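You operate a simulated robot arm through the tools that you are given. There is no shell and no other tool.

You are at the controls of a simulated robot arm. One attempt, no reset.

TASK
Wet the sponge and smooth the rough patch on the tile on the orange board.
Fine: lay it on the bed of the slab roller to work; leave the sponge in the dish and the tile on the damp box lid. Set down upright: clay sponge. What is to be rubbed or washed off counts as gone when no trace of it is left.

The check looks at the end state, three seconds after you hand in, the way a careful person would. Anything else that was tipped, shoved, dropped, spilled or broken makes it a failure. Lids that push on must go on centred and level and be pressed home; caps that screw on are set level and turned clockwise until they are tight.

THE ROBOT
A 7-joint arm with a two-finger parallel gripper, fixed in place. Base frame: the origin is on the floor under the middle of its stand, x ahead of it, y to its left, z up. Readings come in m, degrees, newtons and seconds.
It reaches about 1.247 m from its shoulder. Its first joint turns from -132.0 to 132.0 degrees. Payload 3.91 kg.
The TCP is the grasp point between the finger pads, 0.03 m short of the fingertips. In the tool frame z runs along the fingers and y along their closing line. The gripper opens to 0.11 m. The fingers are 0.02 m wide and 0.01 m thick; the gripper's body (0.048 by 0.112 m) begins 0.055 m behind the TCP.
Orientation is that of the tool frame in the base frame, as [roll, pitch, yaw] about the fixed x, y, z axes, in that order (R = Rz(yaw) Ry(pitch) Rx(roll)). With the fingers straight down and closing along the base's y, the tool's x points along the base's -x, its y along +y and its z along -z.

THE INTERFACE
- The arm moves only by the tool drive_tool. Its argument "commands" is a list of rows, each a list of 7 numbers: the opening, from 0 (shut) to 1 (fully open), then the shift along the tool's x, y, z in units of 50 mm (1.0 is 50 mm), then the turn, a rotation vector about the tool's x, y, z in units of 5 degrees (1.0 is 5 degrees). In form: [[grip, x, y, z, rx, ry, rz], ...]. A call has 1 to 20 rows; each row shifts and turns the commanded pose from where the row before left it, along the tool's axes as they then stand. A call with a number of a shift or a turn outside -1 to 1 is refused whole. A row lasts 0.2 s, in which the tool goes at most 0.05 m and 8.6 degrees; a call with a longer step from one row to the next is refused whole, and so is a gripper value outside its range. A pose out of reach is approached as far as the arm can. The call stops where the force on the tool passes 40 N (or 10 N more than at its start, if that is more) or the arm is blocked; 0.2 s more then pass. Each finger travels about 0.108 m/s and halts on what it meets, pressing with about 36 N; the grip force reading is that of the motor and also rises with nothing between the fingers. The clock runs only during rows and for 0.2 s after the last one: add rows that do not move to give the fingers time. The reply holds the time, the measured pose of the TCP, the force on the tool along the base axes, the opening and the grip force, in the units named above and with some noise, with the torque about the TCP (base axes, N m) and any sound that the robot's microphone picked up, and new pictures: "pictures" is both (left out), scene, wrist or none.
- Cameras (640 x 400 px; columns grow to the right, rows downward): "scene" is fixed at [0.049, 0.6457, 1.4334]; the picture's right is [-0.47, -0.88, 0.00], its down [-0.54, 0.28, -0.79] and it looks along [0.70, -0.37, -0.61] (base axes); focal length 310 px, centre (320, 200). "wrist" rides on the gripper at [0.072, 0.017, -0.103] in the tool frame; the picture's right is [-0.23, 0.97, 0.00], its down [-0.76, -0.18, -0.62] and it looks along [-0.61, -0.14, 0.78] (tool axes); focal length 222 px, centre (320, 200). There is no depth. A picture from a camera that has moved, and an enlarged one, comes with that camera's place and axes in the base frame and with its lens. The place of the scene camera against the robot may be out by one fixed shift of up to 0.018 m in any direction.
- close_up(camera, box): a new picture of the part [left, top, right, bottom] of that camera's present view, enlarged. No time passes.
- sign_off(): hands the job in; it is judged then, once.

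Places have to be worked out from the pictures, the camera data and where the tool is seen. Open the gripper and draw the arm clear of the work before you hand the job in, unless the task says otherwise.

The tools are called after ">>>" by a JSON object that holds its "method" and its "body". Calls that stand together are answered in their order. drive_tool: Moves the arm, as the interface text tells. Its arguments: {"type":"object","properties":{"commands":{"type":"array"},"pictures":{"type":"string","enum":["both","scene","wrist","none"]}},"required":["commands"]} The other tools are called the same way: close_up (camera, box) takes an enlarged picture of a part of a camera's view; sign_off () hands the job in.

At the start:

```text
clock: 0.0
eef_pos: [0.4289, 0.2927, 1.2112]
tcp_rot: [-180.0, -0.1, -180.0]
wrist_force: [0.2, 0.0, 0.2]
wrist_torque: [-0.03, 0.01, 0.01]
grip_width: 0.1101
finger_force: 0.2
```

scene: 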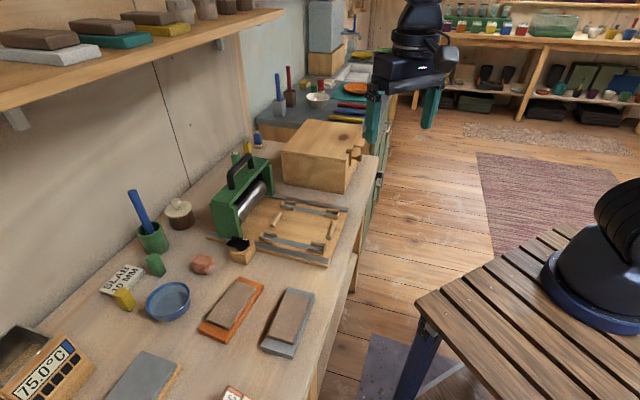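
wrist: 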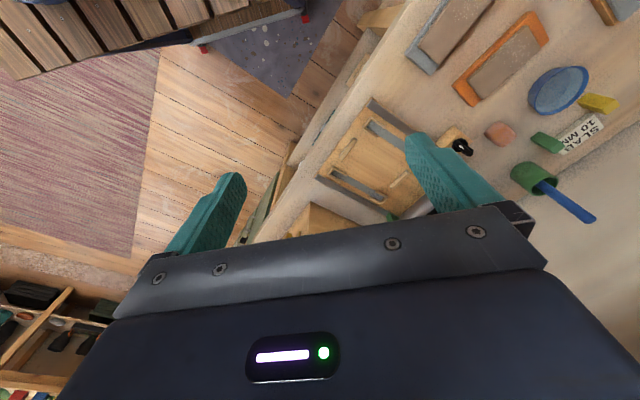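

The scene shows a bench with a tile on an orange board, a blue bowl/dish, a slab roller, and candidates for the sponge (pink, green, yellow lumps). I'll take enlarged views to identify everything.

>>> {"method": "close_up", "body": {"camera": "scene", "box": [80, 180, 240, 280]}}

>>> {"method": "close_up", "body": {"camera": "scene", "box": [180, 260, 340, 360]}}

>>> {"method": "close_up", "body": {"camera": "scene", "box": [200, 140, 400, 265]}}

>>> {"method": "close_up", "body": {"camera": "scene", "box": [0, 240, 256, 400]}}

>>> {"method": "close_up", "body": {"camera": "scene", "box": [240, 40, 400, 140]}}

>>> {"method": "close_up", "body": {"camera": "scene", "box": [0, 0, 280, 175]}}

```text
4.00 times, centred on (160, 230) of scene
camera zoom: at [0.049, 0.6457, 1.4334], right [-0.47, -0.88, 0.0], down [-0.54, 0.28, -0.79], along [0.7, -0.37, -0.61], focal length 1238 px, centre (960, 80)
```

zoom: 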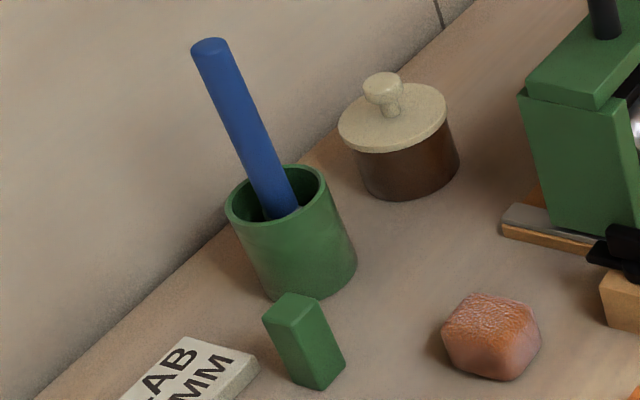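

```text
4.00 times, centred on (260, 310) of scene
camera zoom: at [0.049, 0.6457, 1.4334], right [-0.47, -0.88, 0.0], down [-0.54, 0.28, -0.79], along [0.7, -0.37, -0.61], focal length 1238 px, centre (560, -240)
```

zoom: 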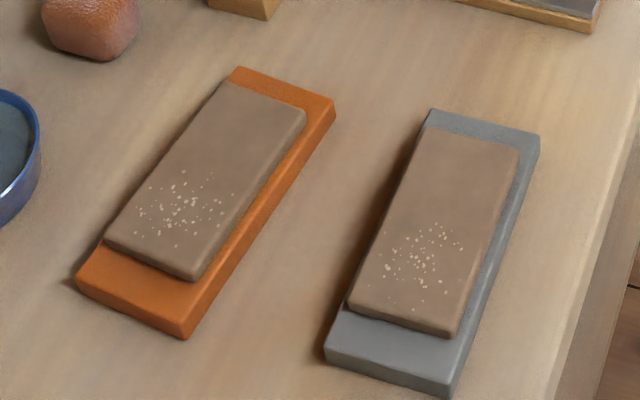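

```text
3.20 times, centred on (300, 202) of scene
camera zoom: at [0.049, 0.6457, 1.4334], right [-0.47, -0.88, 0.0], down [-0.54, 0.28, -0.79], along [0.7, -0.37, -0.61], focal length 990 px, centre (384, 192)
```

zoom: 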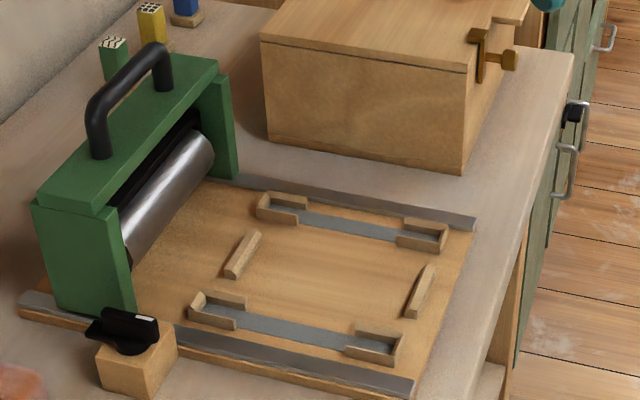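

```text
2.50 times, centred on (128, 320) of scene
camera zoom: at [0.049, 0.6457, 1.4334], right [-0.47, -0.88, 0.0], down [-0.54, 0.28, -0.79], along [0.7, -0.37, -0.61], focal length 774 px, centre (800, -100)
```

zoom: 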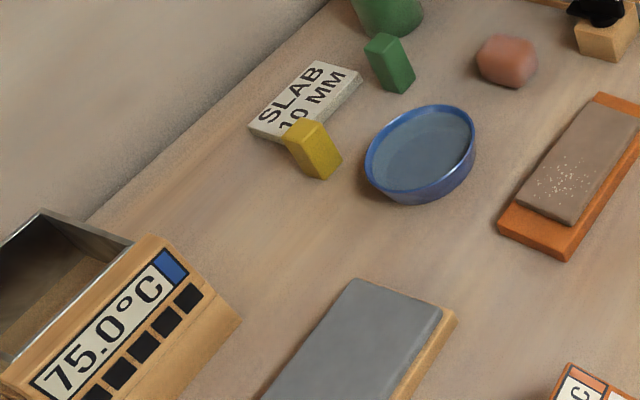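

```text
4.00 times, centred on (320, 90) of scene
camera zoom: at [0.049, 0.6457, 1.4334], right [-0.47, -0.88, 0.0], down [-0.54, 0.28, -0.79], along [0.7, -0.37, -0.61], focal length 1238 px, centre (320, 640)
```

zoom: 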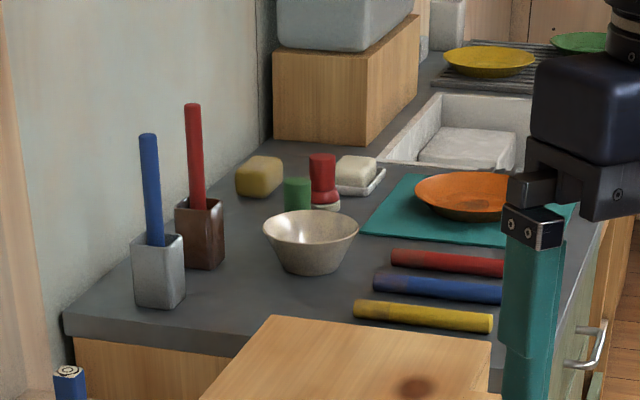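

```text
2.29 times, centred on (140, 88) of scene
camera zoom: at [0.049, 0.6457, 1.4334], right [-0.47, -0.88, 0.0], down [-0.54, 0.28, -0.79], along [0.7, -0.37, -0.61], focal length 708 px, centre (731, 457)
```

zoom: 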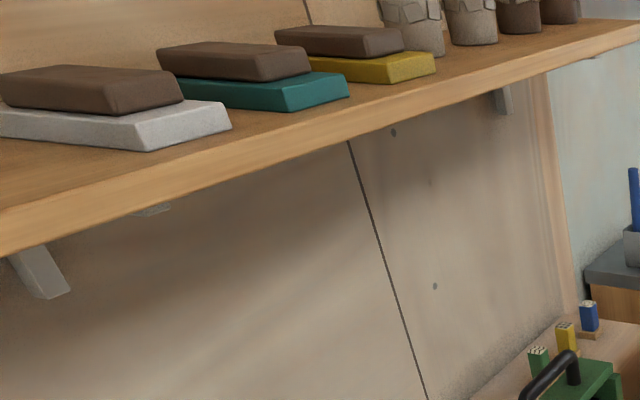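

From triangulating the two views I put the bench top near z≈0.81, the pink sponge near (0.64, 0.66), the blue dish near (0.57, 0.75) and the orange board near (0.49, 0.63). I move the wrist camera over that area at a safe height to see it better.

>>> {"method": "drive_tool", "body": {"commands": [[1, 0.15, 0.77, 0.3, 0, 0, 0], [1, 0.15, 0.77, 0.3, 0, 0, 0], [1, 0.15, 0.77, 0.3, 0, 0, 0], [1, 0.15, 0.77, 0.3, 0, 0, 0], [1, 0.15, 0.77, 0.3, 0, 0, 0], [1, 0.15, 0.77, 0.3, 0, 0, 0], [1, 0.15, 0.77, 0.3, 0, 0, 0], [1, 0.15, 0.77, 0.3, 0, 0, 0]]}}

```text
clock: 1.8
eef_pos: [0.3699, 0.6013, 1.0924]
tcp_rot: [179.9, 0.1, 179.9]
wrist_force: [0.3, -0.2, 1.0]
wrist_torque: [0.05, 0.0, 0.02]
grip_width: 0.1099
finger_force: 0.0
camera wrist: at [0.2965, 0.6172, 1.1946], right [0.23, 0.97, 0.0], down [0.76, -0.18, 0.62], along [0.61, -0.14, -0.78], focal length 222 px, centre (320, 200)
```

scene: 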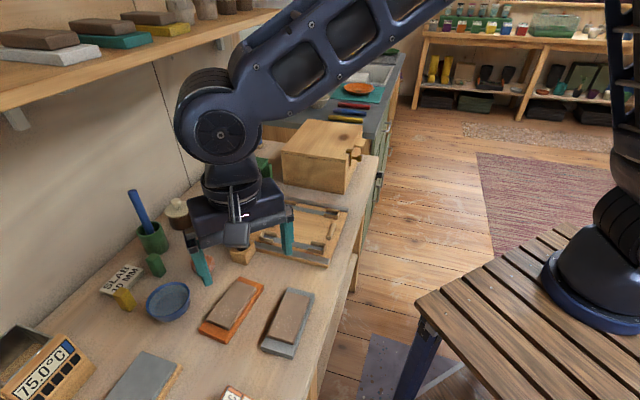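
wrist: 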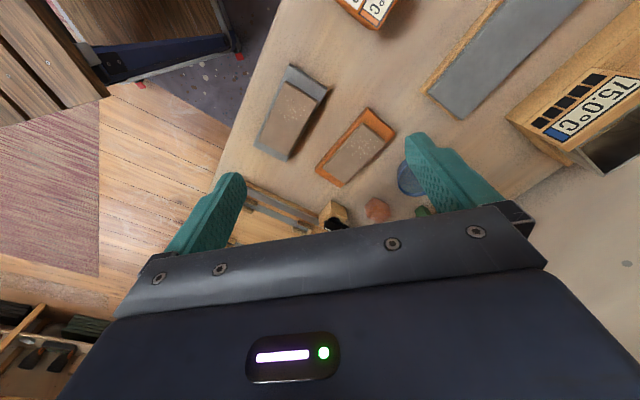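

The move went as planned and both cameras agree on the layout. I'll enlarge the wrist view around the boards, sponge and dish for precise measurements.

>>> {"method": "close_up", "body": {"camera": "wrist", "box": [300, 90, 460, 190]}}

>>> {"method": "close_up", "body": {"camera": "wrist", "box": [240, 140, 432, 260]}}

>>> {"method": "close_up", "body": {"camera": "wrist", "box": [320, 0, 640, 200]}}

```text
4.00 times, centred on (380, 140) of wrist
camera zoom: at [0.2965, 0.6172, 1.1946], right [0.23, 0.97, 0.0], down [0.76, -0.18, 0.62], along [0.61, -0.14, -0.78], focal length 888 px, centre (80, 440)
```

zoom: 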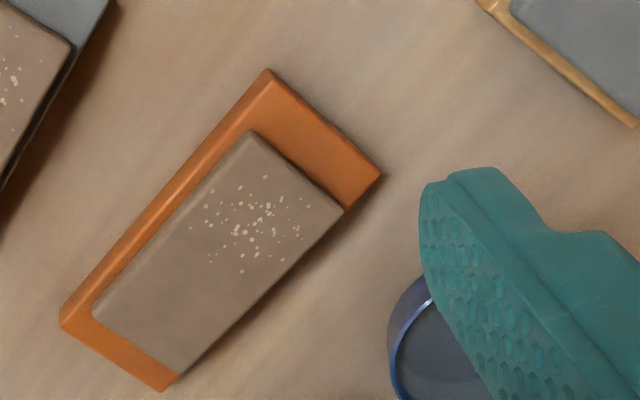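

```text
3.33 times, centred on (336, 200) of wrist
camera zoom: at [0.2965, 0.6172, 1.1946], right [0.23, 0.97, 0.0], down [0.76, -0.18, 0.62], along [0.61, -0.14, -0.78], focal length 740 px, centre (267, 200)
```

zoom: 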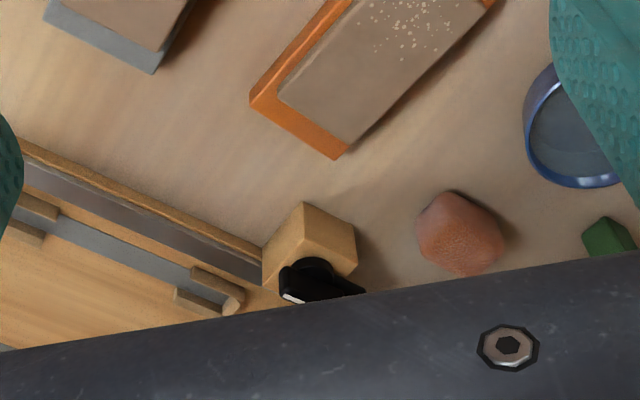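

```text
2.00 times, centred on (480, 100) of wrist
camera zoom: at [0.2965, 0.6172, 1.1946], right [0.23, 0.97, 0.0], down [0.76, -0.18, 0.62], along [0.61, -0.14, -0.78], focal length 444 px, centre (0, 400)
```

zoom: 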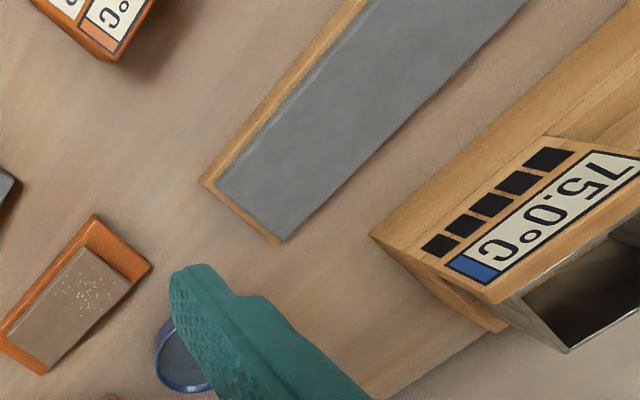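

The tile on the orange board measures about 105 × 56 mm, centred near (0.489, 0.632) with its long axis at about −50°. Next I fly the wrist camera over the slab roller bed and the wooden (damp) box to see them from above.

>>> {"method": "drive_tool", "body": {"commands": [[1, -0.6, -0.6, -0.2, 0, 0, 0], [1, -0.6, -0.6, -0.2, 0, 0, 0], [1, -0.6, -0.6, -0.2, 0, 0, 0], [1, -0.6, -0.6, -0.2, 0, 0, 0], [1, -0.6, -0.6, -0.2, 0, 0, 0], [1, -0.6, -0.6, -0.2, 0, 0, 0]]}}

>>> {"method": "close_up", "body": {"camera": "wrist", "box": [160, 0, 480, 200]}}

```text
clock: 3.2
eef_pos: [0.549, 0.4207, 1.1516]
tcp_rot: [180.0, 0.0, 180.0]
wrist_force: [-0.7, 0.5, -0.6]
wrist_torque: [-0.01, -0.03, 0.01]
grip_width: 0.11
finger_force: 0.0
camera wrist: at [0.4778, 0.4382, 1.2541], right [0.23, 0.97, 0.0], down [0.76, -0.18, 0.62], along [0.61, -0.14, -0.78], focal length 222 px, centre (320, 200)
```

scene: 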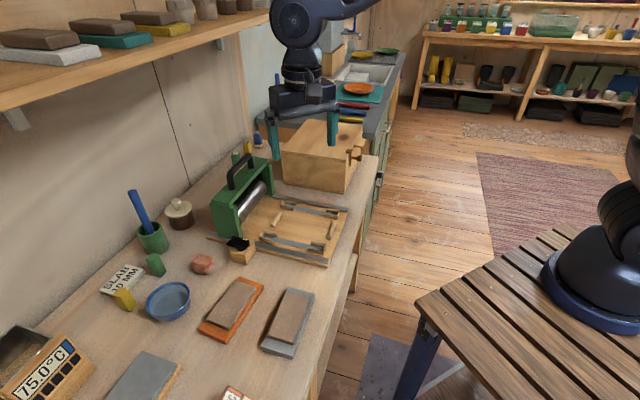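
wrist: 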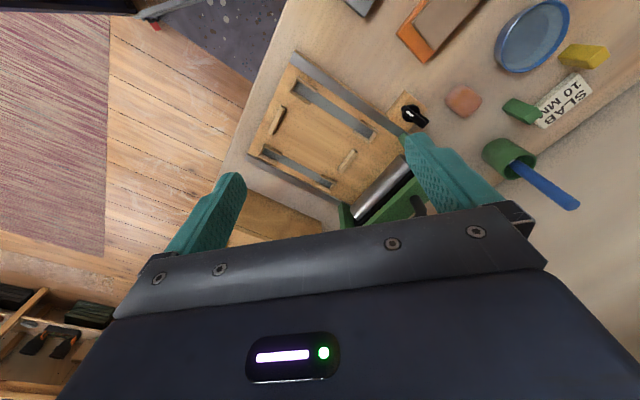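

```text
2.00 times, centred on (320, 100) of wrist
camera zoom: at [0.4778, 0.4382, 1.2541], right [0.23, 0.97, 0.0], down [0.76, -0.18, 0.62], along [0.61, -0.14, -0.78], focal length 444 px, centre (320, 400)
```

zoom: 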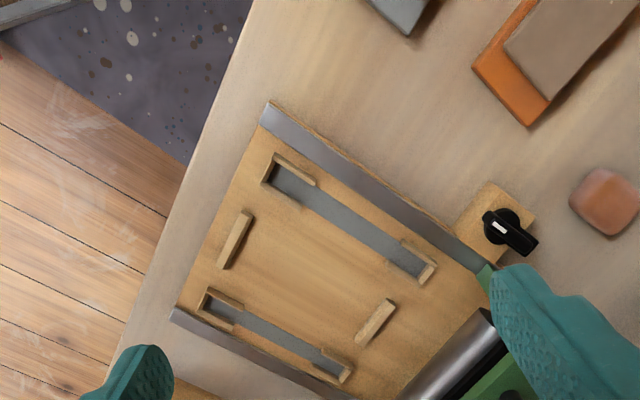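

I see the roller bed clearly from above, with low corner pieces, two grey strips and two end blocks on it. I'll enlarge this to understand what those are before deciding where the tile should lie.

>>> {"method": "close_up", "body": {"camera": "wrist", "box": [240, 40, 400, 140]}}

>>> {"method": "close_up", "body": {"camera": "wrist", "box": [240, 110, 400, 210]}}

>>> {"method": "close_up", "body": {"camera": "scene", "box": [240, 180, 360, 255]}}

>>> {"method": "close_up", "body": {"camera": "scene", "box": [260, 100, 400, 188]}}

>>> {"method": "close_up", "body": {"camera": "wrist", "box": [440, 0, 600, 100]}}

```text
4.00 times, centred on (320, 90) of wrist
camera zoom: at [0.4778, 0.4382, 1.2541], right [0.23, 0.97, 0.0], down [0.76, -0.18, 0.62], along [0.61, -0.14, -0.78], focal length 888 px, centre (320, 640)
```

zoom: 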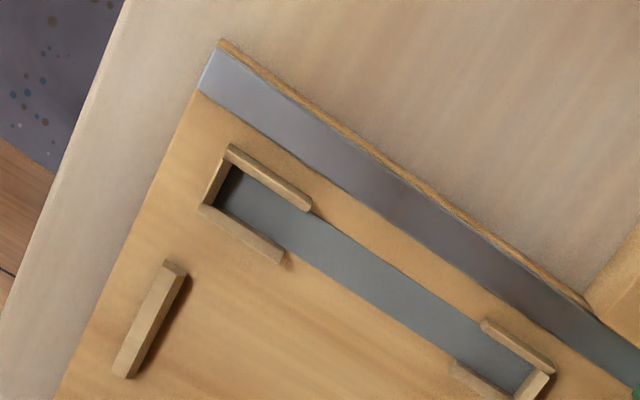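

```text
4.00 times, centred on (320, 160) of wrist
camera zoom: at [0.4778, 0.4382, 1.2541], right [0.23, 0.97, 0.0], down [0.76, -0.18, 0.62], along [0.61, -0.14, -0.78], focal length 888 px, centre (320, 360)
```

zoom: 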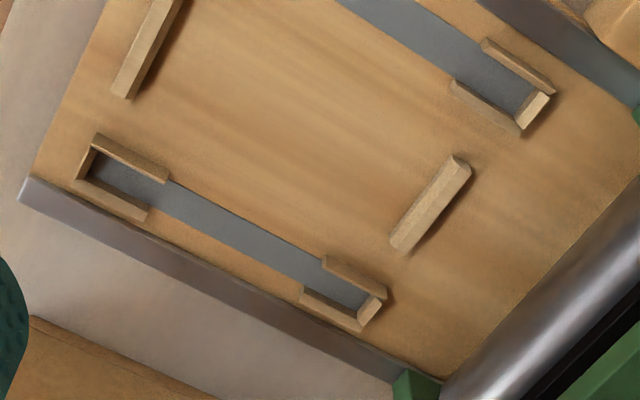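

```text
5.33 times, centred on (300, 218) of scene
camera zoom: at [0.049, 0.6457, 1.4334], right [-0.47, -0.88, 0.0], down [-0.54, 0.28, -0.79], along [0.7, -0.37, -0.61], focal length 1651 px, centre (427, 107)
```

zoom: 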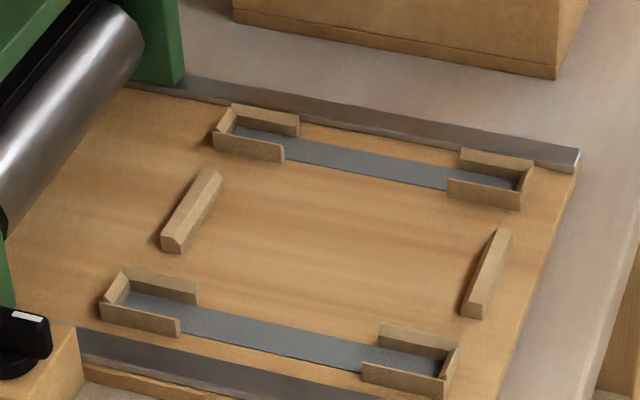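

```text
4.55 times, centred on (330, 144) of scene
camera zoom: at [0.049, 0.6457, 1.4334], right [-0.47, -0.88, 0.0], down [-0.54, 0.28, -0.79], along [0.7, -0.37, -0.61], focal length 1407 px, centre (274, 454)
```

zoom: 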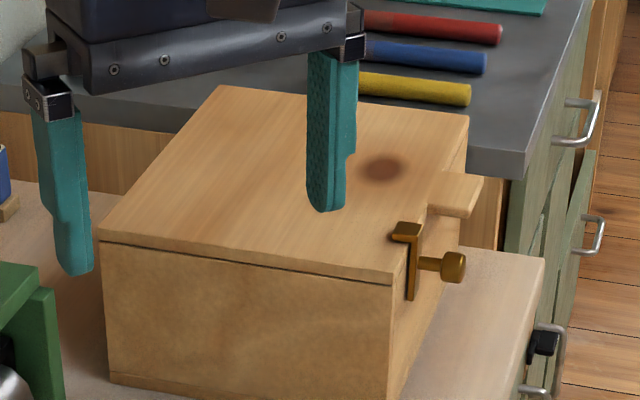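

```text
4.00 times, centred on (520, 50) of wrist
camera zoom: at [0.4778, 0.4382, 1.2541], right [0.23, 0.97, 0.0], down [0.76, -0.18, 0.62], along [0.61, -0.14, -0.78], focal length 888 px, centre (-480, 800)
```

zoom: 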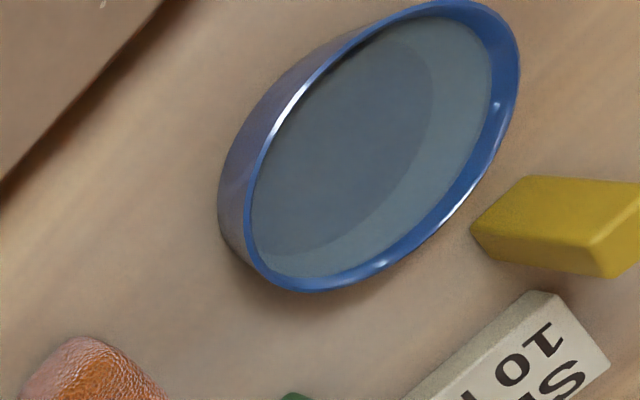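

The grey strips are just cradles for thickness slats; the open area between them and the end blocks (centre ≈ (0.66, 0.386)) is the working bed, and the wooden box with clamp (lid top ≈ z 0.91) is the damp box. Now I move above the tile on the orange board and turn the gripper so the fingers close across its short side.

>>> {"method": "drive_tool", "body": {"commands": [[0.75, 0.171, 0.602, 0.43, 0, 0, 0], [0.75, 0.171, 0.602, 0.43, 0, 0, 0], [0.75, 0.171, 0.602, 0.43, 0, 0, 0], [0.75, 0.171, 0.602, 0.43, 0, 0, 0], [0.75, 0.171, 0.602, 0.43, 0, 0, 0], [0.75, 0.171, 0.602, 0.43, 0, 0, 0], [0.75, 0.171, 0.602, 0.43, 0, 0, 0], [0.75, 0, 0, 0, 0, 0, 0.922], [0.75, 0, 0, 0, 0, 0, 0.922], [0.75, 0, 0, 0, 0, 0, 0.922], [0.75, 0, 0, 0, 0, 0, 0.922], [0.75, 0, 0, 0, 0, 0, 0.922], [0.75, 0, 0, 0, 0, 0, 0.922], [0.75, 0, 0, 0, 0, 0, 0.922], [0.75, 0, 0, 0, 0, 0, 0.922], [0.75, 0, 0, 0, 0, 0, 0.922], [0.75, 0, 0, 0, 0, 0, 0.922], [0.75, 0, 0, 0, 0, 0, 0.922]]}}

>>> {"method": "close_up", "body": {"camera": "wrist", "box": [200, 30, 440, 180]}}

```text
clock: 7.0
eef_pos: [0.4889, 0.6307, 1.0013]
tcp_rot: [-180.0, 0.0, 129.2]
wrist_force: [0.2, 0.5, -0.5]
wrist_torque: [-0.02, -0.02, 0.0]
grip_width: 0.0825
finger_force: 0.0
camera wrist: at [0.4559, 0.6989, 1.1036], right [0.9, 0.44, 0.0], down [0.34, -0.7, 0.62], along [0.27, -0.56, -0.78], focal length 222 px, centre (320, 200)
```

scene: 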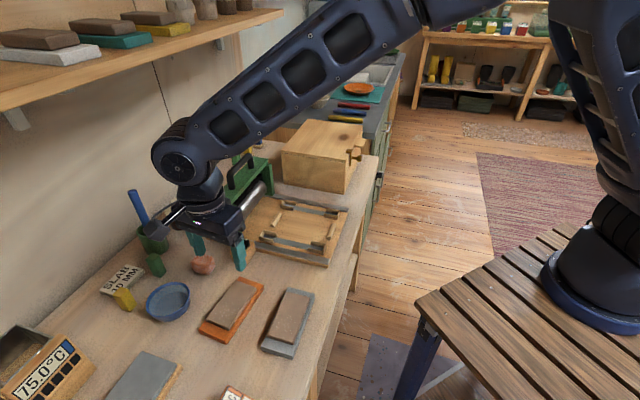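
wrist: 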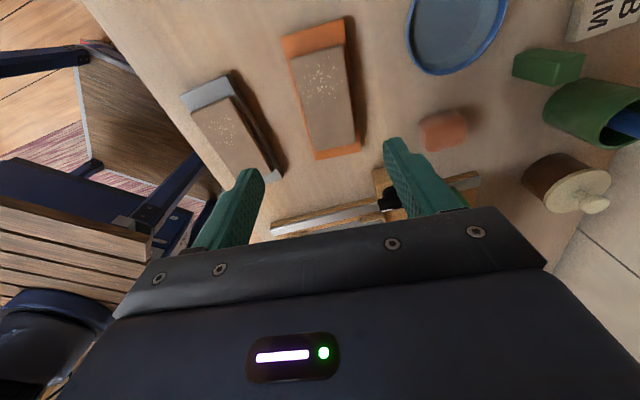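

```text
2.67 times, centred on (320, 105) of wrist
camera zoom: at [0.4559, 0.6989, 1.1036], right [0.9, 0.44, 0.0], down [0.34, -0.7, 0.62], along [0.27, -0.56, -0.78], focal length 592 px, centre (320, 453)
```

zoom: 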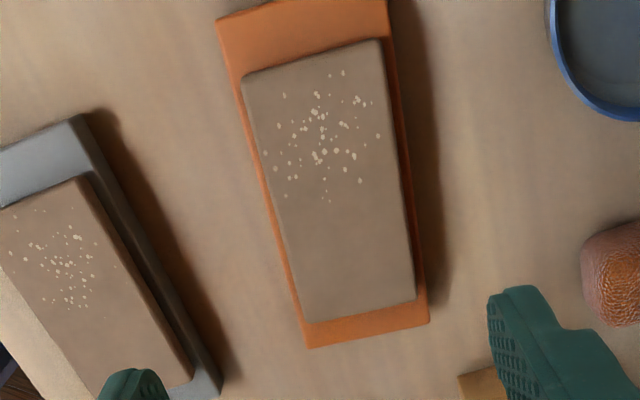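

Comparing views from two heights gives the tile top at z≈0.825 and centre ≈ (0.498, 0.631). I need the tile's thickness for a proper edge grip, so I enlarge its side in the scene camera.

>>> {"method": "close_up", "body": {"camera": "scene", "box": [192, 310, 240, 350]}}

>>> {"method": "close_up", "body": {"camera": "scene", "box": [180, 240, 228, 280]}}

>>> {"method": "close_up", "body": {"camera": "scene", "box": [136, 270, 200, 330]}}

```text
10.00 times, centred on (216, 330) of scene
camera zoom: at [0.049, 0.6457, 1.4334], right [-0.47, -0.88, 0.0], down [-0.54, 0.28, -0.79], along [0.7, -0.37, -0.61], focal length 3096 px, centre (1360, -1100)
```

zoom: 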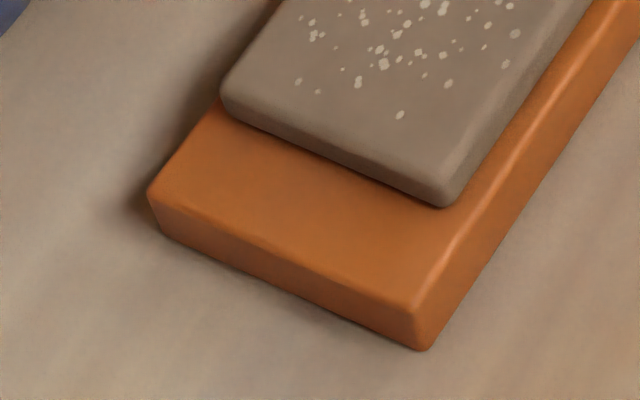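

```text
10.00 times, centred on (204, 260) of scene
camera zoom: at [0.049, 0.6457, 1.4334], right [-0.47, -0.88, 0.0], down [-0.54, 0.28, -0.79], along [0.7, -0.37, -0.61], focal length 3096 px, centre (1480, -400)
```

zoom: 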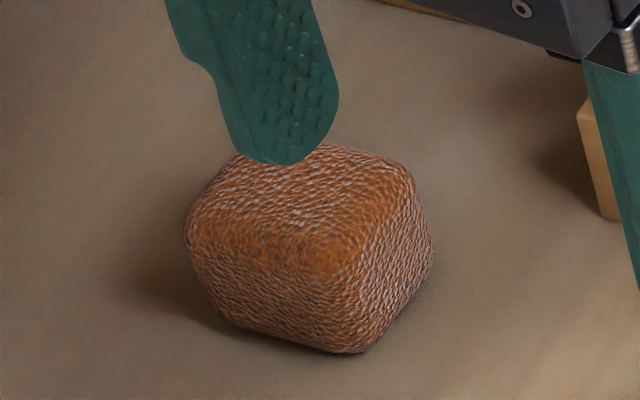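

```text
6.67 times, centred on (168, 300) of scene
camera zoom: at [0.049, 0.6457, 1.4334], right [-0.47, -0.88, 0.0], down [-0.54, 0.28, -0.79], along [0.7, -0.37, -0.61], focal length 2064 px, centre (1333, -467)
```

zoom: 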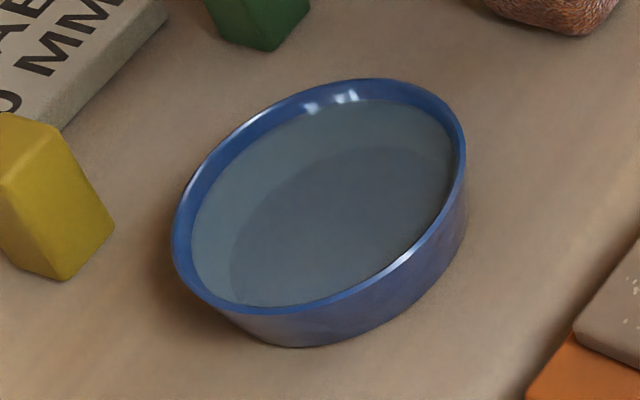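

The tile is about 11 mm thick on a roughly 15 mm board, so the board top should be near z≈0.814. I centre over the tile and descend to z≈0.90 to check height and centring up close.

>>> {"method": "drive_tool", "body": {"commands": [[0.75, -0.054, 0.07, 0.5, 0, 0, 0], [0.75, -0.054, 0.07, 0.5, 0, 0, 0], [0.75, 0, 0, 0.5, 0, 0, 0], [0.75, 0, 0, 0.5, 0, 0, 0], [0.75, 0, 0, 0, 0, 0, 0]]}}

>>> {"method": "close_up", "body": {"camera": "wrist", "box": [200, 30, 440, 180]}}

>>> {"method": "close_up", "body": {"camera": "scene", "box": [180, 260, 276, 335]}}

```text
clock: 8.2
eef_pos: [0.4974, 0.6326, 0.9008]
tcp_rot: [180.0, 0.1, 129.3]
wrist_force: [-0.3, -0.4, -0.7]
wrist_torque: [0.03, 0.01, 0.01]
grip_width: 0.0825
finger_force: 0.2
camera wrist: at [0.4654, 0.6994, 1.0038], right [0.9, 0.44, 0.0], down [0.34, -0.7, 0.62], along [0.27, -0.56, -0.78], focal length 222 px, centre (320, 200)
```

scene: 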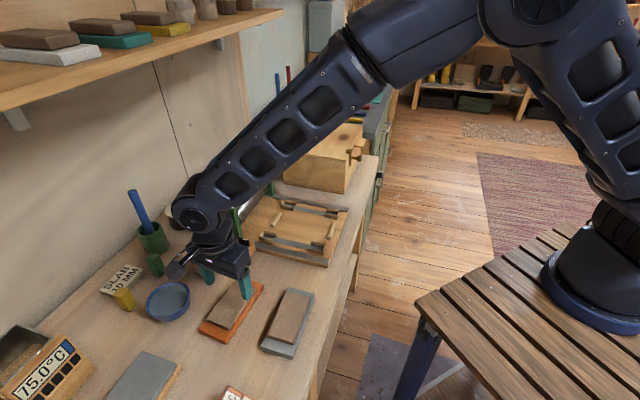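
wrist: 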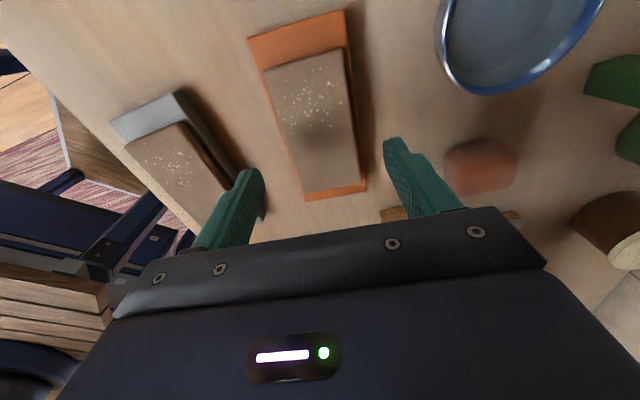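

```text
2.67 times, centred on (320, 105) of wrist
camera zoom: at [0.4654, 0.6994, 1.0038], right [0.9, 0.44, 0.0], down [0.34, -0.7, 0.62], along [0.27, -0.56, -0.78], focal length 592 px, centre (320, 453)
```

zoom: 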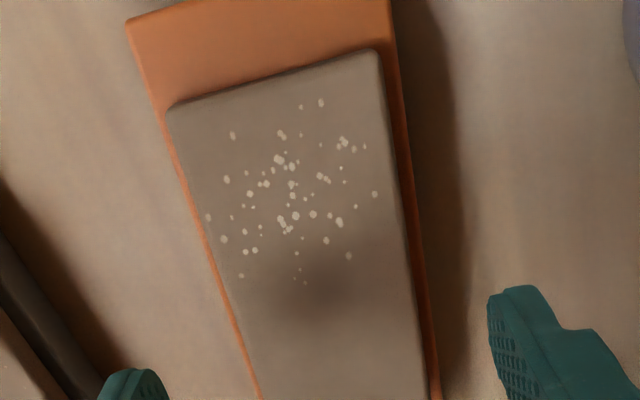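

```text
5.33 times, centred on (228, 298) of scene
camera zoom: at [0.049, 0.6457, 1.4334], right [-0.47, -0.88, 0.0], down [-0.54, 0.28, -0.79], along [0.7, -0.37, -0.61], focal length 1651 px, centre (811, -320)
```

zoom: 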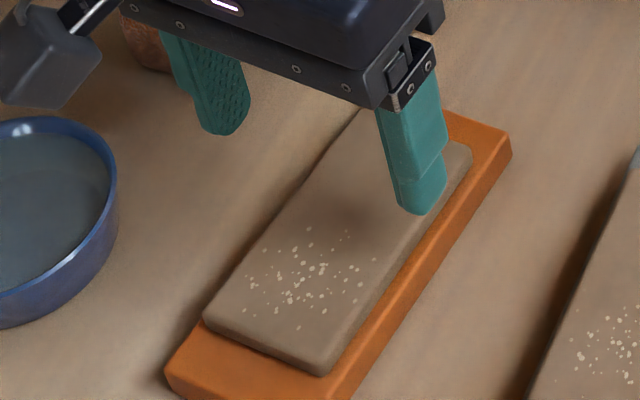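

The view is centred well; I enlarge the near end of the tile to finish the height and centring estimate.

>>> {"method": "close_up", "body": {"camera": "wrist", "box": [240, 120, 400, 220]}}

>>> {"method": "close_up", "body": {"camera": "wrist", "box": [230, 0, 390, 100]}}

```text
4.00 times, centred on (320, 170) of wrist
camera zoom: at [0.4654, 0.6994, 1.0038], right [0.9, 0.44, 0.0], down [0.34, -0.7, 0.62], along [0.27, -0.56, -0.78], focal length 888 px, centre (320, 320)
```

zoom: 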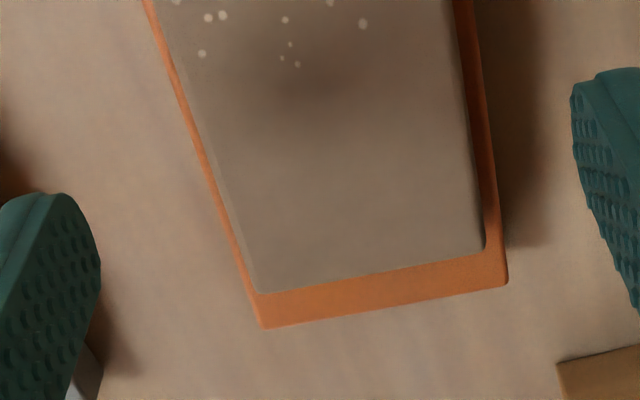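

```text
4.00 times, centred on (310, 50) of wrist
camera zoom: at [0.4654, 0.6994, 1.0038], right [0.9, 0.44, 0.0], down [0.34, -0.7, 0.62], along [0.27, -0.56, -0.78], focal length 888 px, centre (360, 800)
```

zoom: 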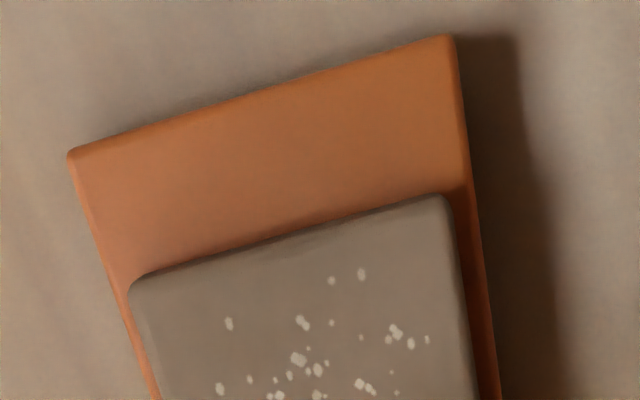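

TCP is centred over the tile to within a millimetre (tile ≈ 110 × 57 mm, board ≈ 67 mm wide). I narrow the fingers to ~62 mm so the tips straddle the tile but can meet the board top, and descend to just above the tile.

>>> {"method": "drive_tool", "body": {"commands": [[0.5636, 0, 0, 0, 0, 0, 0], [0.5636, 0, 0, 0, 0, 0, 0], [0.5636, 0, 0, 0.22, 0, 0, 0], [0.5636, 0, 0, 0.22, 0, 0, 0], [0.5636, 0, 0, 0.22, 0, 0, 0], [0.5636, 0, 0, 0.16, 0, 0, 0]]}}

>>> {"method": "close_up", "body": {"camera": "scene", "box": [180, 260, 276, 335]}}

>>> {"method": "close_up", "body": {"camera": "wrist", "box": [200, 100, 440, 250]}}

```text
clock: 9.6
eef_pos: [0.4986, 0.6334, 0.8607]
tcp_rot: [180.0, 0.1, 129.4]
wrist_force: [0.8, -0.6, -0.7]
wrist_torque: [0.0, -0.02, 0.0]
grip_width: 0.0621
finger_force: 0.0
camera wrist: at [0.4652, 0.6994, 0.963], right [0.9, 0.44, 0.0], down [0.34, -0.7, 0.62], along [0.27, -0.56, -0.78], focal length 222 px, centre (320, 200)
```

scene: 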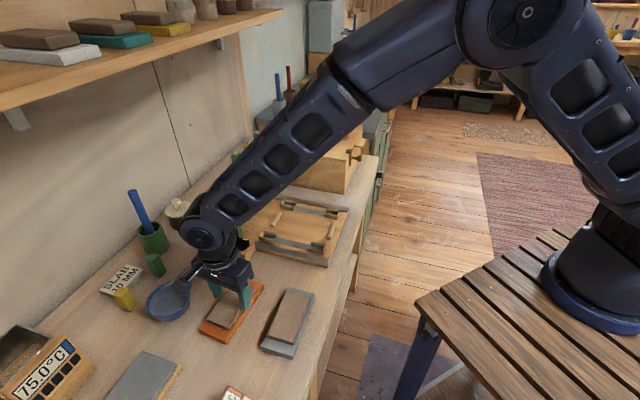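
wrist: 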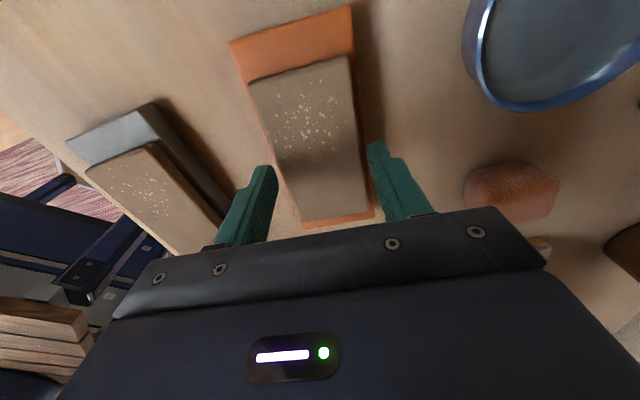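

```text
5.33 times, centred on (228, 298) of scene
camera zoom: at [0.049, 0.6457, 1.4334], right [-0.47, -0.88, 0.0], down [-0.54, 0.28, -0.79], along [0.7, -0.37, -0.61], focal length 1651 px, centre (811, -320)
```

zoom: 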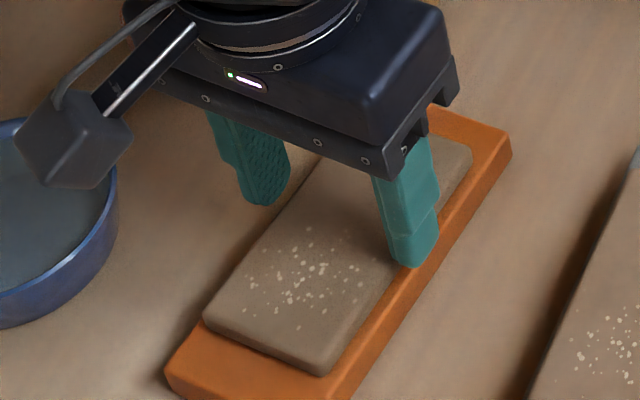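

```text
2.67 times, centred on (320, 175) of wrist
camera zoom: at [0.4652, 0.6994, 0.963], right [0.9, 0.44, 0.0], down [0.34, -0.7, 0.62], along [0.27, -0.56, -0.78], focal length 592 px, centre (320, 267)
```

zoom: 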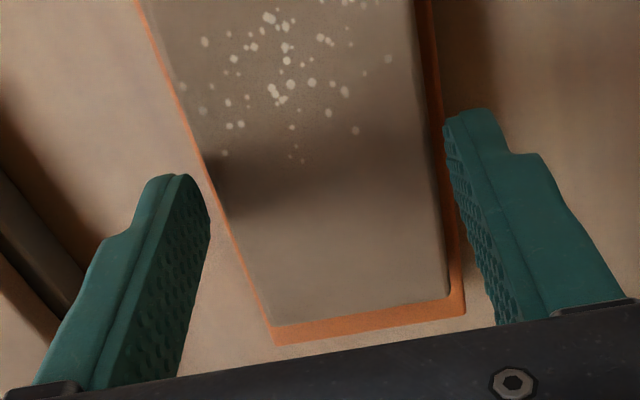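

Fingers straddle the tile evenly with the tips still above it. I lower in 1–1.5 mm steps, watching for the fingertips to meet the board top.

>>> {"method": "drive_tool", "body": {"commands": [[0.5636, 0, 0, 0.03, 0, 0, 0], [0.5636, 0, 0, 0.03, 0, 0, 0], [0.5636, 0, 0, 0.03, 0, 0, 0], [0.5636, 0, 0, 0.03, 0, 0, 0], [0.5636, 0, 0, 0.03, 0, 0, 0], [0.5636, 0, 0, 0.03, 0, 0, 0], [0.5636, 0, 0, 0, 0, 0, 0]], "pictures": "none"}}

>>> {"method": "close_up", "body": {"camera": "scene", "box": [210, 270, 274, 320]}}

>>> {"method": "close_up", "body": {"camera": "wrist", "box": [200, 100, 440, 250]}}

```text
clock: 11.2
eef_pos: [0.4985, 0.6326, 0.8528]
tcp_rot: [179.9, 0.0, 129.3]
wrist_force: [0.8, 0.7, 0.0]
wrist_torque: [-0.02, 0.01, -0.01]
grip_width: 0.0619
finger_force: 0.0
```

```text
8.00 times, centred on (242, 295) of scene
camera zoom: at [0.049, 0.6457, 1.4334], right [-0.47, -0.88, 0.0], down [-0.54, 0.28, -0.79], along [0.7, -0.37, -0.61], focal length 2476 px, centre (944, -560)
```

zoom: 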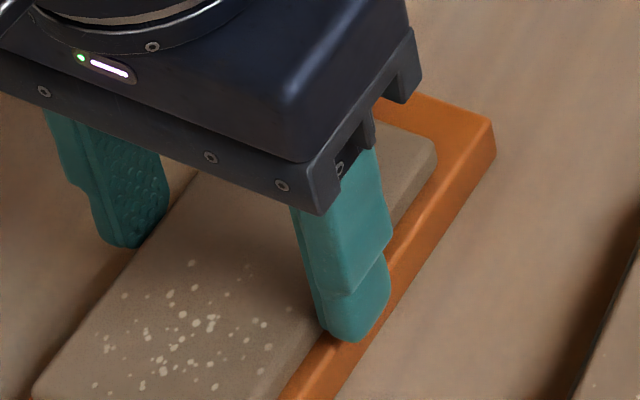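

```text
2.67 times, centred on (320, 175) of wrist
camera zoom: at [0.465, 0.6995, 0.9539], right [0.9, 0.44, 0.0], down [0.34, -0.7, 0.62], along [0.27, -0.56, -0.78], focal length 592 px, centre (320, 267)
```

zoom: 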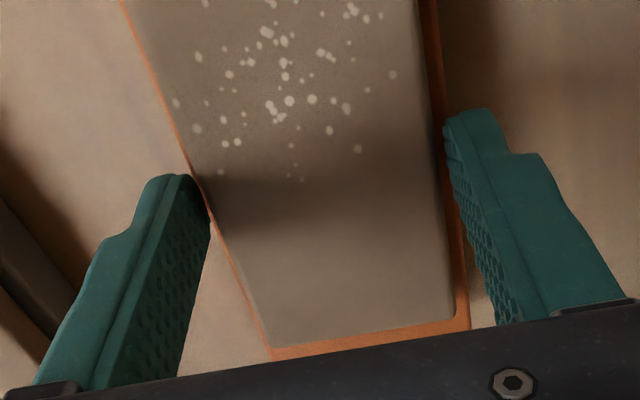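

No contact yet; the tips are level with the tile's upper edge. I continue down in 1 mm steps until the board is felt.

>>> {"method": "drive_tool", "body": {"commands": [[0.5636, 0, 0, 0.02, 0, 0, 0], [0.5636, 0, 0, 0.02, 0, 0, 0], [0.5636, 0, 0, 0.02, 0, 0, 0], [0.5636, 0, 0, 0.02, 0, 0, 0], [0.5636, 0, 0, 0, 0, 0, 0]], "pictures": "none"}}

>>> {"method": "close_up", "body": {"camera": "scene", "box": [210, 270, 274, 320]}}

>>> {"method": "close_up", "body": {"camera": "wrist", "box": [200, 100, 440, 250]}}

```text
clock: 12.4
eef_pos: [0.4984, 0.6312, 0.8478]
tcp_rot: [-180.0, 0.0, 129.3]
wrist_force: [-2.1, -0.4, 6.9]
wrist_torque: [-0.12, 0.14, -0.14]
grip_width: 0.0626
finger_force: 0.1
```

```text
8.00 times, centred on (242, 295) of scene
camera zoom: at [0.049, 0.6457, 1.4334], right [-0.47, -0.88, 0.0], down [-0.54, 0.28, -0.79], along [0.7, -0.37, -0.61], focal length 2476 px, centre (944, -560)
```

zoom: 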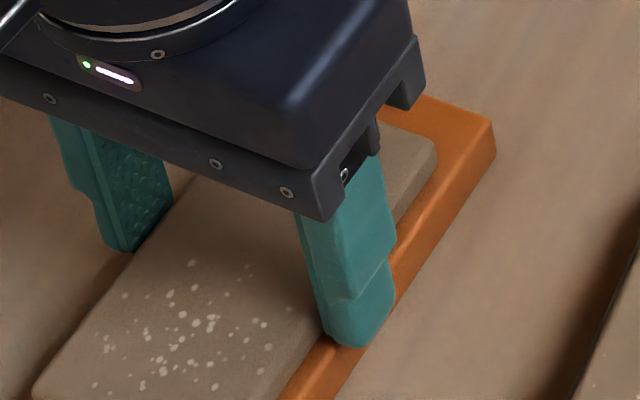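

```text
2.67 times, centred on (320, 175) of wrist
camera zoom: at [0.4652, 0.6989, 0.9507], right [0.9, 0.44, 0.0], down [0.34, -0.7, 0.62], along [0.27, -0.56, -0.78], focal length 592 px, centre (320, 267)
```

zoom: 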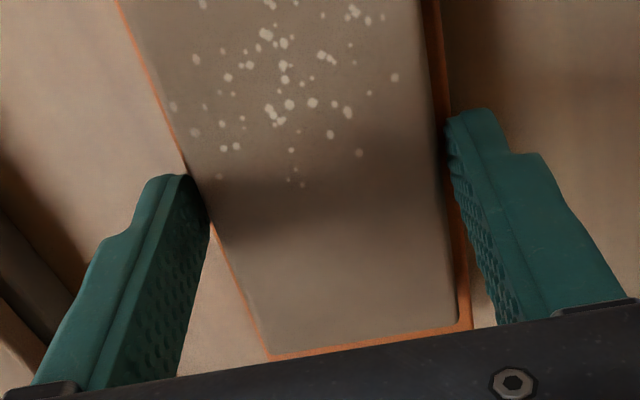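

Light contact (7 N) at TCP z≈0.8475 puts the board top at z≈0.817. I back up 1.5 mm and close on the tile.

>>> {"method": "drive_tool", "body": {"commands": [[0.5636, 0, 0, -0.03, 0, 0, 0], [0.3, 0, 0, 0, 0, 0, 0], [0.3, 0, 0, 0, 0, 0, 0], [0.3, 0, 0, 0, 0, 0, 0], [0.3, 0, 0, 0, 0, 0, 0]], "pictures": "wrist"}}

>>> {"method": "close_up", "body": {"camera": "scene", "box": [190, 260, 286, 335]}}

```text
clock: 13.6
eef_pos: [0.4983, 0.6319, 0.8493]
tcp_rot: [180.0, 0.1, 129.3]
wrist_force: [-0.3, -0.8, -0.1]
wrist_torque: [-0.03, 0.0, 0.0]
grip_width: 0.0573
finger_force: 36.1
camera wrist: at [0.465, 0.6989, 0.9516], right [0.9, 0.44, 0.0], down [0.34, -0.7, 0.62], along [0.27, -0.56, -0.78], focal length 222 px, centre (320, 200)
```

wrist: 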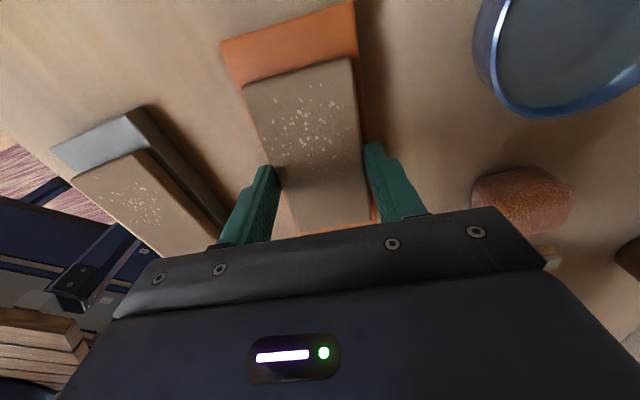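

```text
5.33 times, centred on (238, 298) of scene
camera zoom: at [0.049, 0.6457, 1.4334], right [-0.47, -0.88, 0.0], down [-0.54, 0.28, -0.79], along [0.7, -0.37, -0.61], focal length 1651 px, centre (757, -320)
```

zoom: 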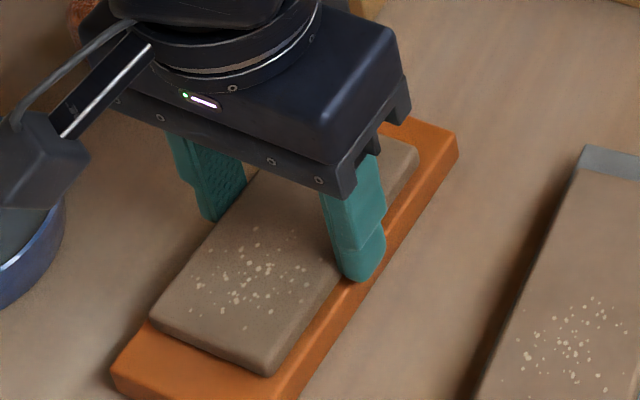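

Gripped at 57.3 mm width with 36 N. I lift straight up and check that only the tile comes along.

>>> {"method": "drive_tool", "body": {"commands": [[0.3, 0, 0, -0.1, 0, 0, 0], [0.3, 0, 0, -0.2, 0, 0, 0], [0.3, 0, 0, -0.4, 0, 0, 0], [0.3, 0, 0, -0.6, 0, 0, 0], [0.3, 0, 0, -0.7, 0, 0, 0], [0.3, 0, 0, -0.6, 0, 0, 0], [0.3, 0, 0, -0.4, 0, 0, 0], [0.3, 0, 0, 0, 0, 0, 0]]}}

>>> {"method": "close_up", "body": {"camera": "wrist", "box": [200, 100, 440, 250]}}

```text
clock: 15.4
eef_pos: [0.4989, 0.6325, 0.9997]
tcp_rot: [180.0, 0.0, 129.3]
wrist_force: [-0.3, -0.3, -2.5]
wrist_torque: [0.0, -0.01, 0.02]
grip_width: 0.0577
finger_force: 35.9
camera wrist: at [0.4653, 0.6988, 1.1018], right [0.9, 0.44, 0.0], down [0.34, -0.7, 0.62], along [0.27, -0.56, -0.78], focal length 222 px, centre (320, 200)
```

scene: 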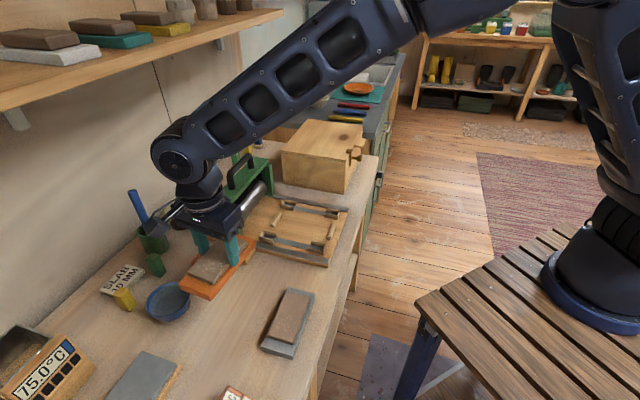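
wrist: 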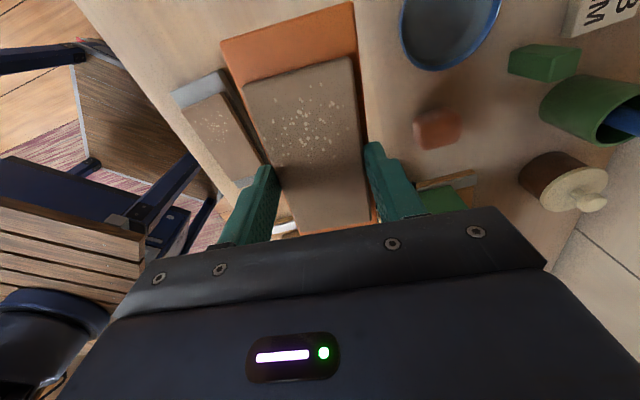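

```text
2.67 times, centred on (320, 175) of wrist
camera zoom: at [0.4653, 0.6988, 1.1018], right [0.9, 0.44, 0.0], down [0.34, -0.7, 0.62], along [0.27, -0.56, -0.78], focal length 592 px, centre (320, 267)
```

zoom: 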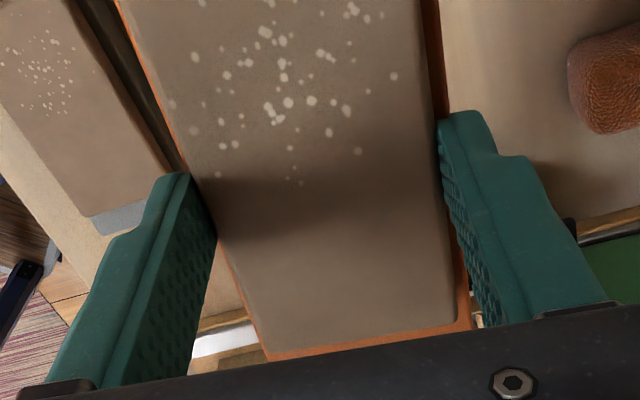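

The board came up together with the tile, so tile and orange board are one piece (about 150 × 67 mm, board ≈16 mm thick), held firmly. Its length matches the gap between the two end blocks on the bed, so I turn it ~96° to line up with the bed.

>>> {"method": "drive_tool", "body": {"commands": [[0.3, 0, 0, 0, 0, 0, -0.957], [0.3, 0, 0, 0, 0, 0, -0.957], [0.3, 0, 0, 0, 0, 0, -0.957], [0.3, 0, 0, 0, 0, 0, -0.957], [0.3, 0, 0, 0, 0, 0, -0.957], [0.3, 0, 0, 0, 0, 0, -0.957], [0.3, 0, 0, 0, 0, 0, -0.957], [0.3, 0, 0, 0, 0, 0, -0.957], [0.3, 0, 0, 0, 0, 0, -0.957], [0.3, 0, 0, 0, 0, 0, -0.957], [0.3, 0, 0, 0, 0, 0, -0.957], [0.3, 0, 0, 0, 0, 0, -0.957], [0.3, 0, 0, 0, 0, 0, -0.957], [0.3, 0, 0, 0, 0, 0, -0.957], [0.3, 0, 0, 0, 0, 0, -0.957], [0.3, 0, 0, 0, 0, 0, -0.957], [0.3, 0, 0, 0, 0, 0, -0.957], [0.3, 0, 0, 0, 0, 0, -0.957], [0.3, 0, 0, 0, 0, 0, -0.957], [0.3, 0, 0, 0, 0, 0, -0.957]]}}

```text
clock: 19.6
eef_pos: [0.4983, 0.6324, 0.9997]
tcp_rot: [180.0, 0.0, -134.9]
wrist_force: [-0.5, -0.1, -2.0]
wrist_torque: [0.01, 0.0, 0.02]
grip_width: 0.0575
finger_force: 36.3
camera wrist: at [0.4349, 0.5927, 1.1008], right [-0.53, 0.85, 0.0], down [0.66, 0.41, 0.62], along [0.53, 0.33, -0.78], focal length 222 px, centre (320, 200)
```

scene: 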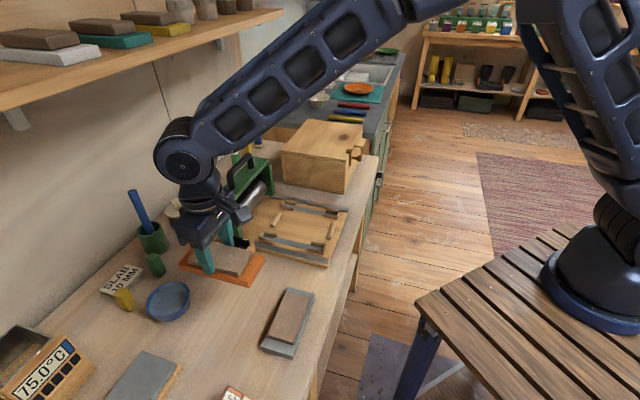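
wrist: 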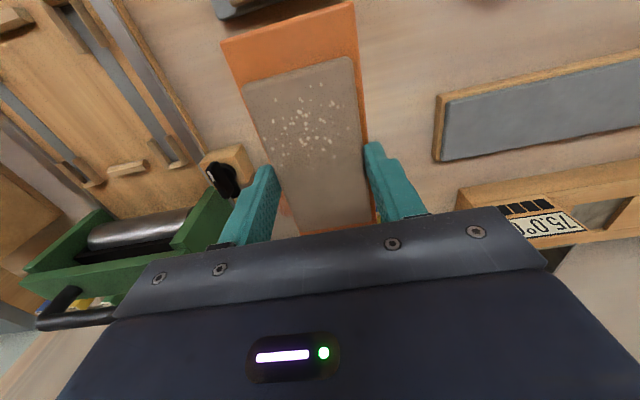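

Turned to −135° and the tile is still held securely. The bed is visible at the left of the wrist view, so I enlarge it to measure the end blocks from this pose.

>>> {"method": "close_up", "body": {"camera": "wrist", "box": [0, 0, 224, 140]}}

>>> {"method": "close_up", "body": {"camera": "wrist", "box": [40, 100, 232, 220]}}

```text
2.86 times, centred on (112, 70) of wrist
camera zoom: at [0.4349, 0.5927, 1.1008], right [-0.53, 0.85, 0.0], down [0.66, 0.41, 0.62], along [0.53, 0.33, -0.78], focal length 635 px, centre (914, 571)
```

zoom: 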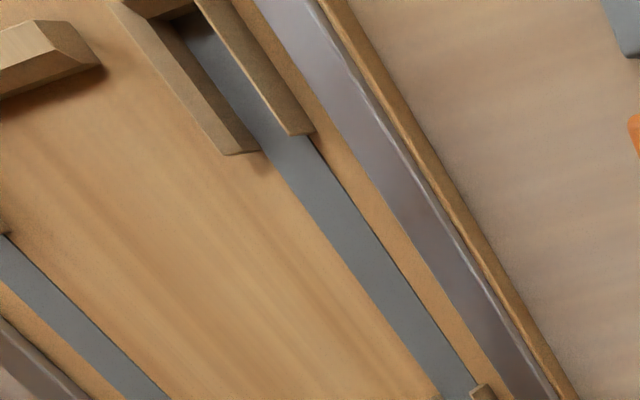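

```text
3.33 times, centred on (136, 160) of wrist
camera zoom: at [0.4349, 0.5927, 1.1008], right [-0.53, 0.85, 0.0], down [0.66, 0.41, 0.62], along [0.53, 0.33, -0.78], focal length 740 px, centre (933, 333)
```

zoom: 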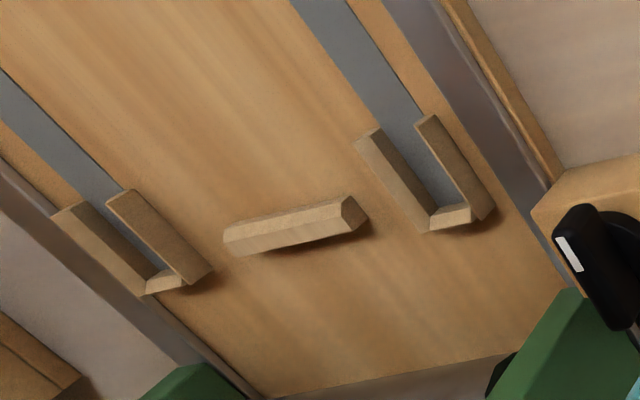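

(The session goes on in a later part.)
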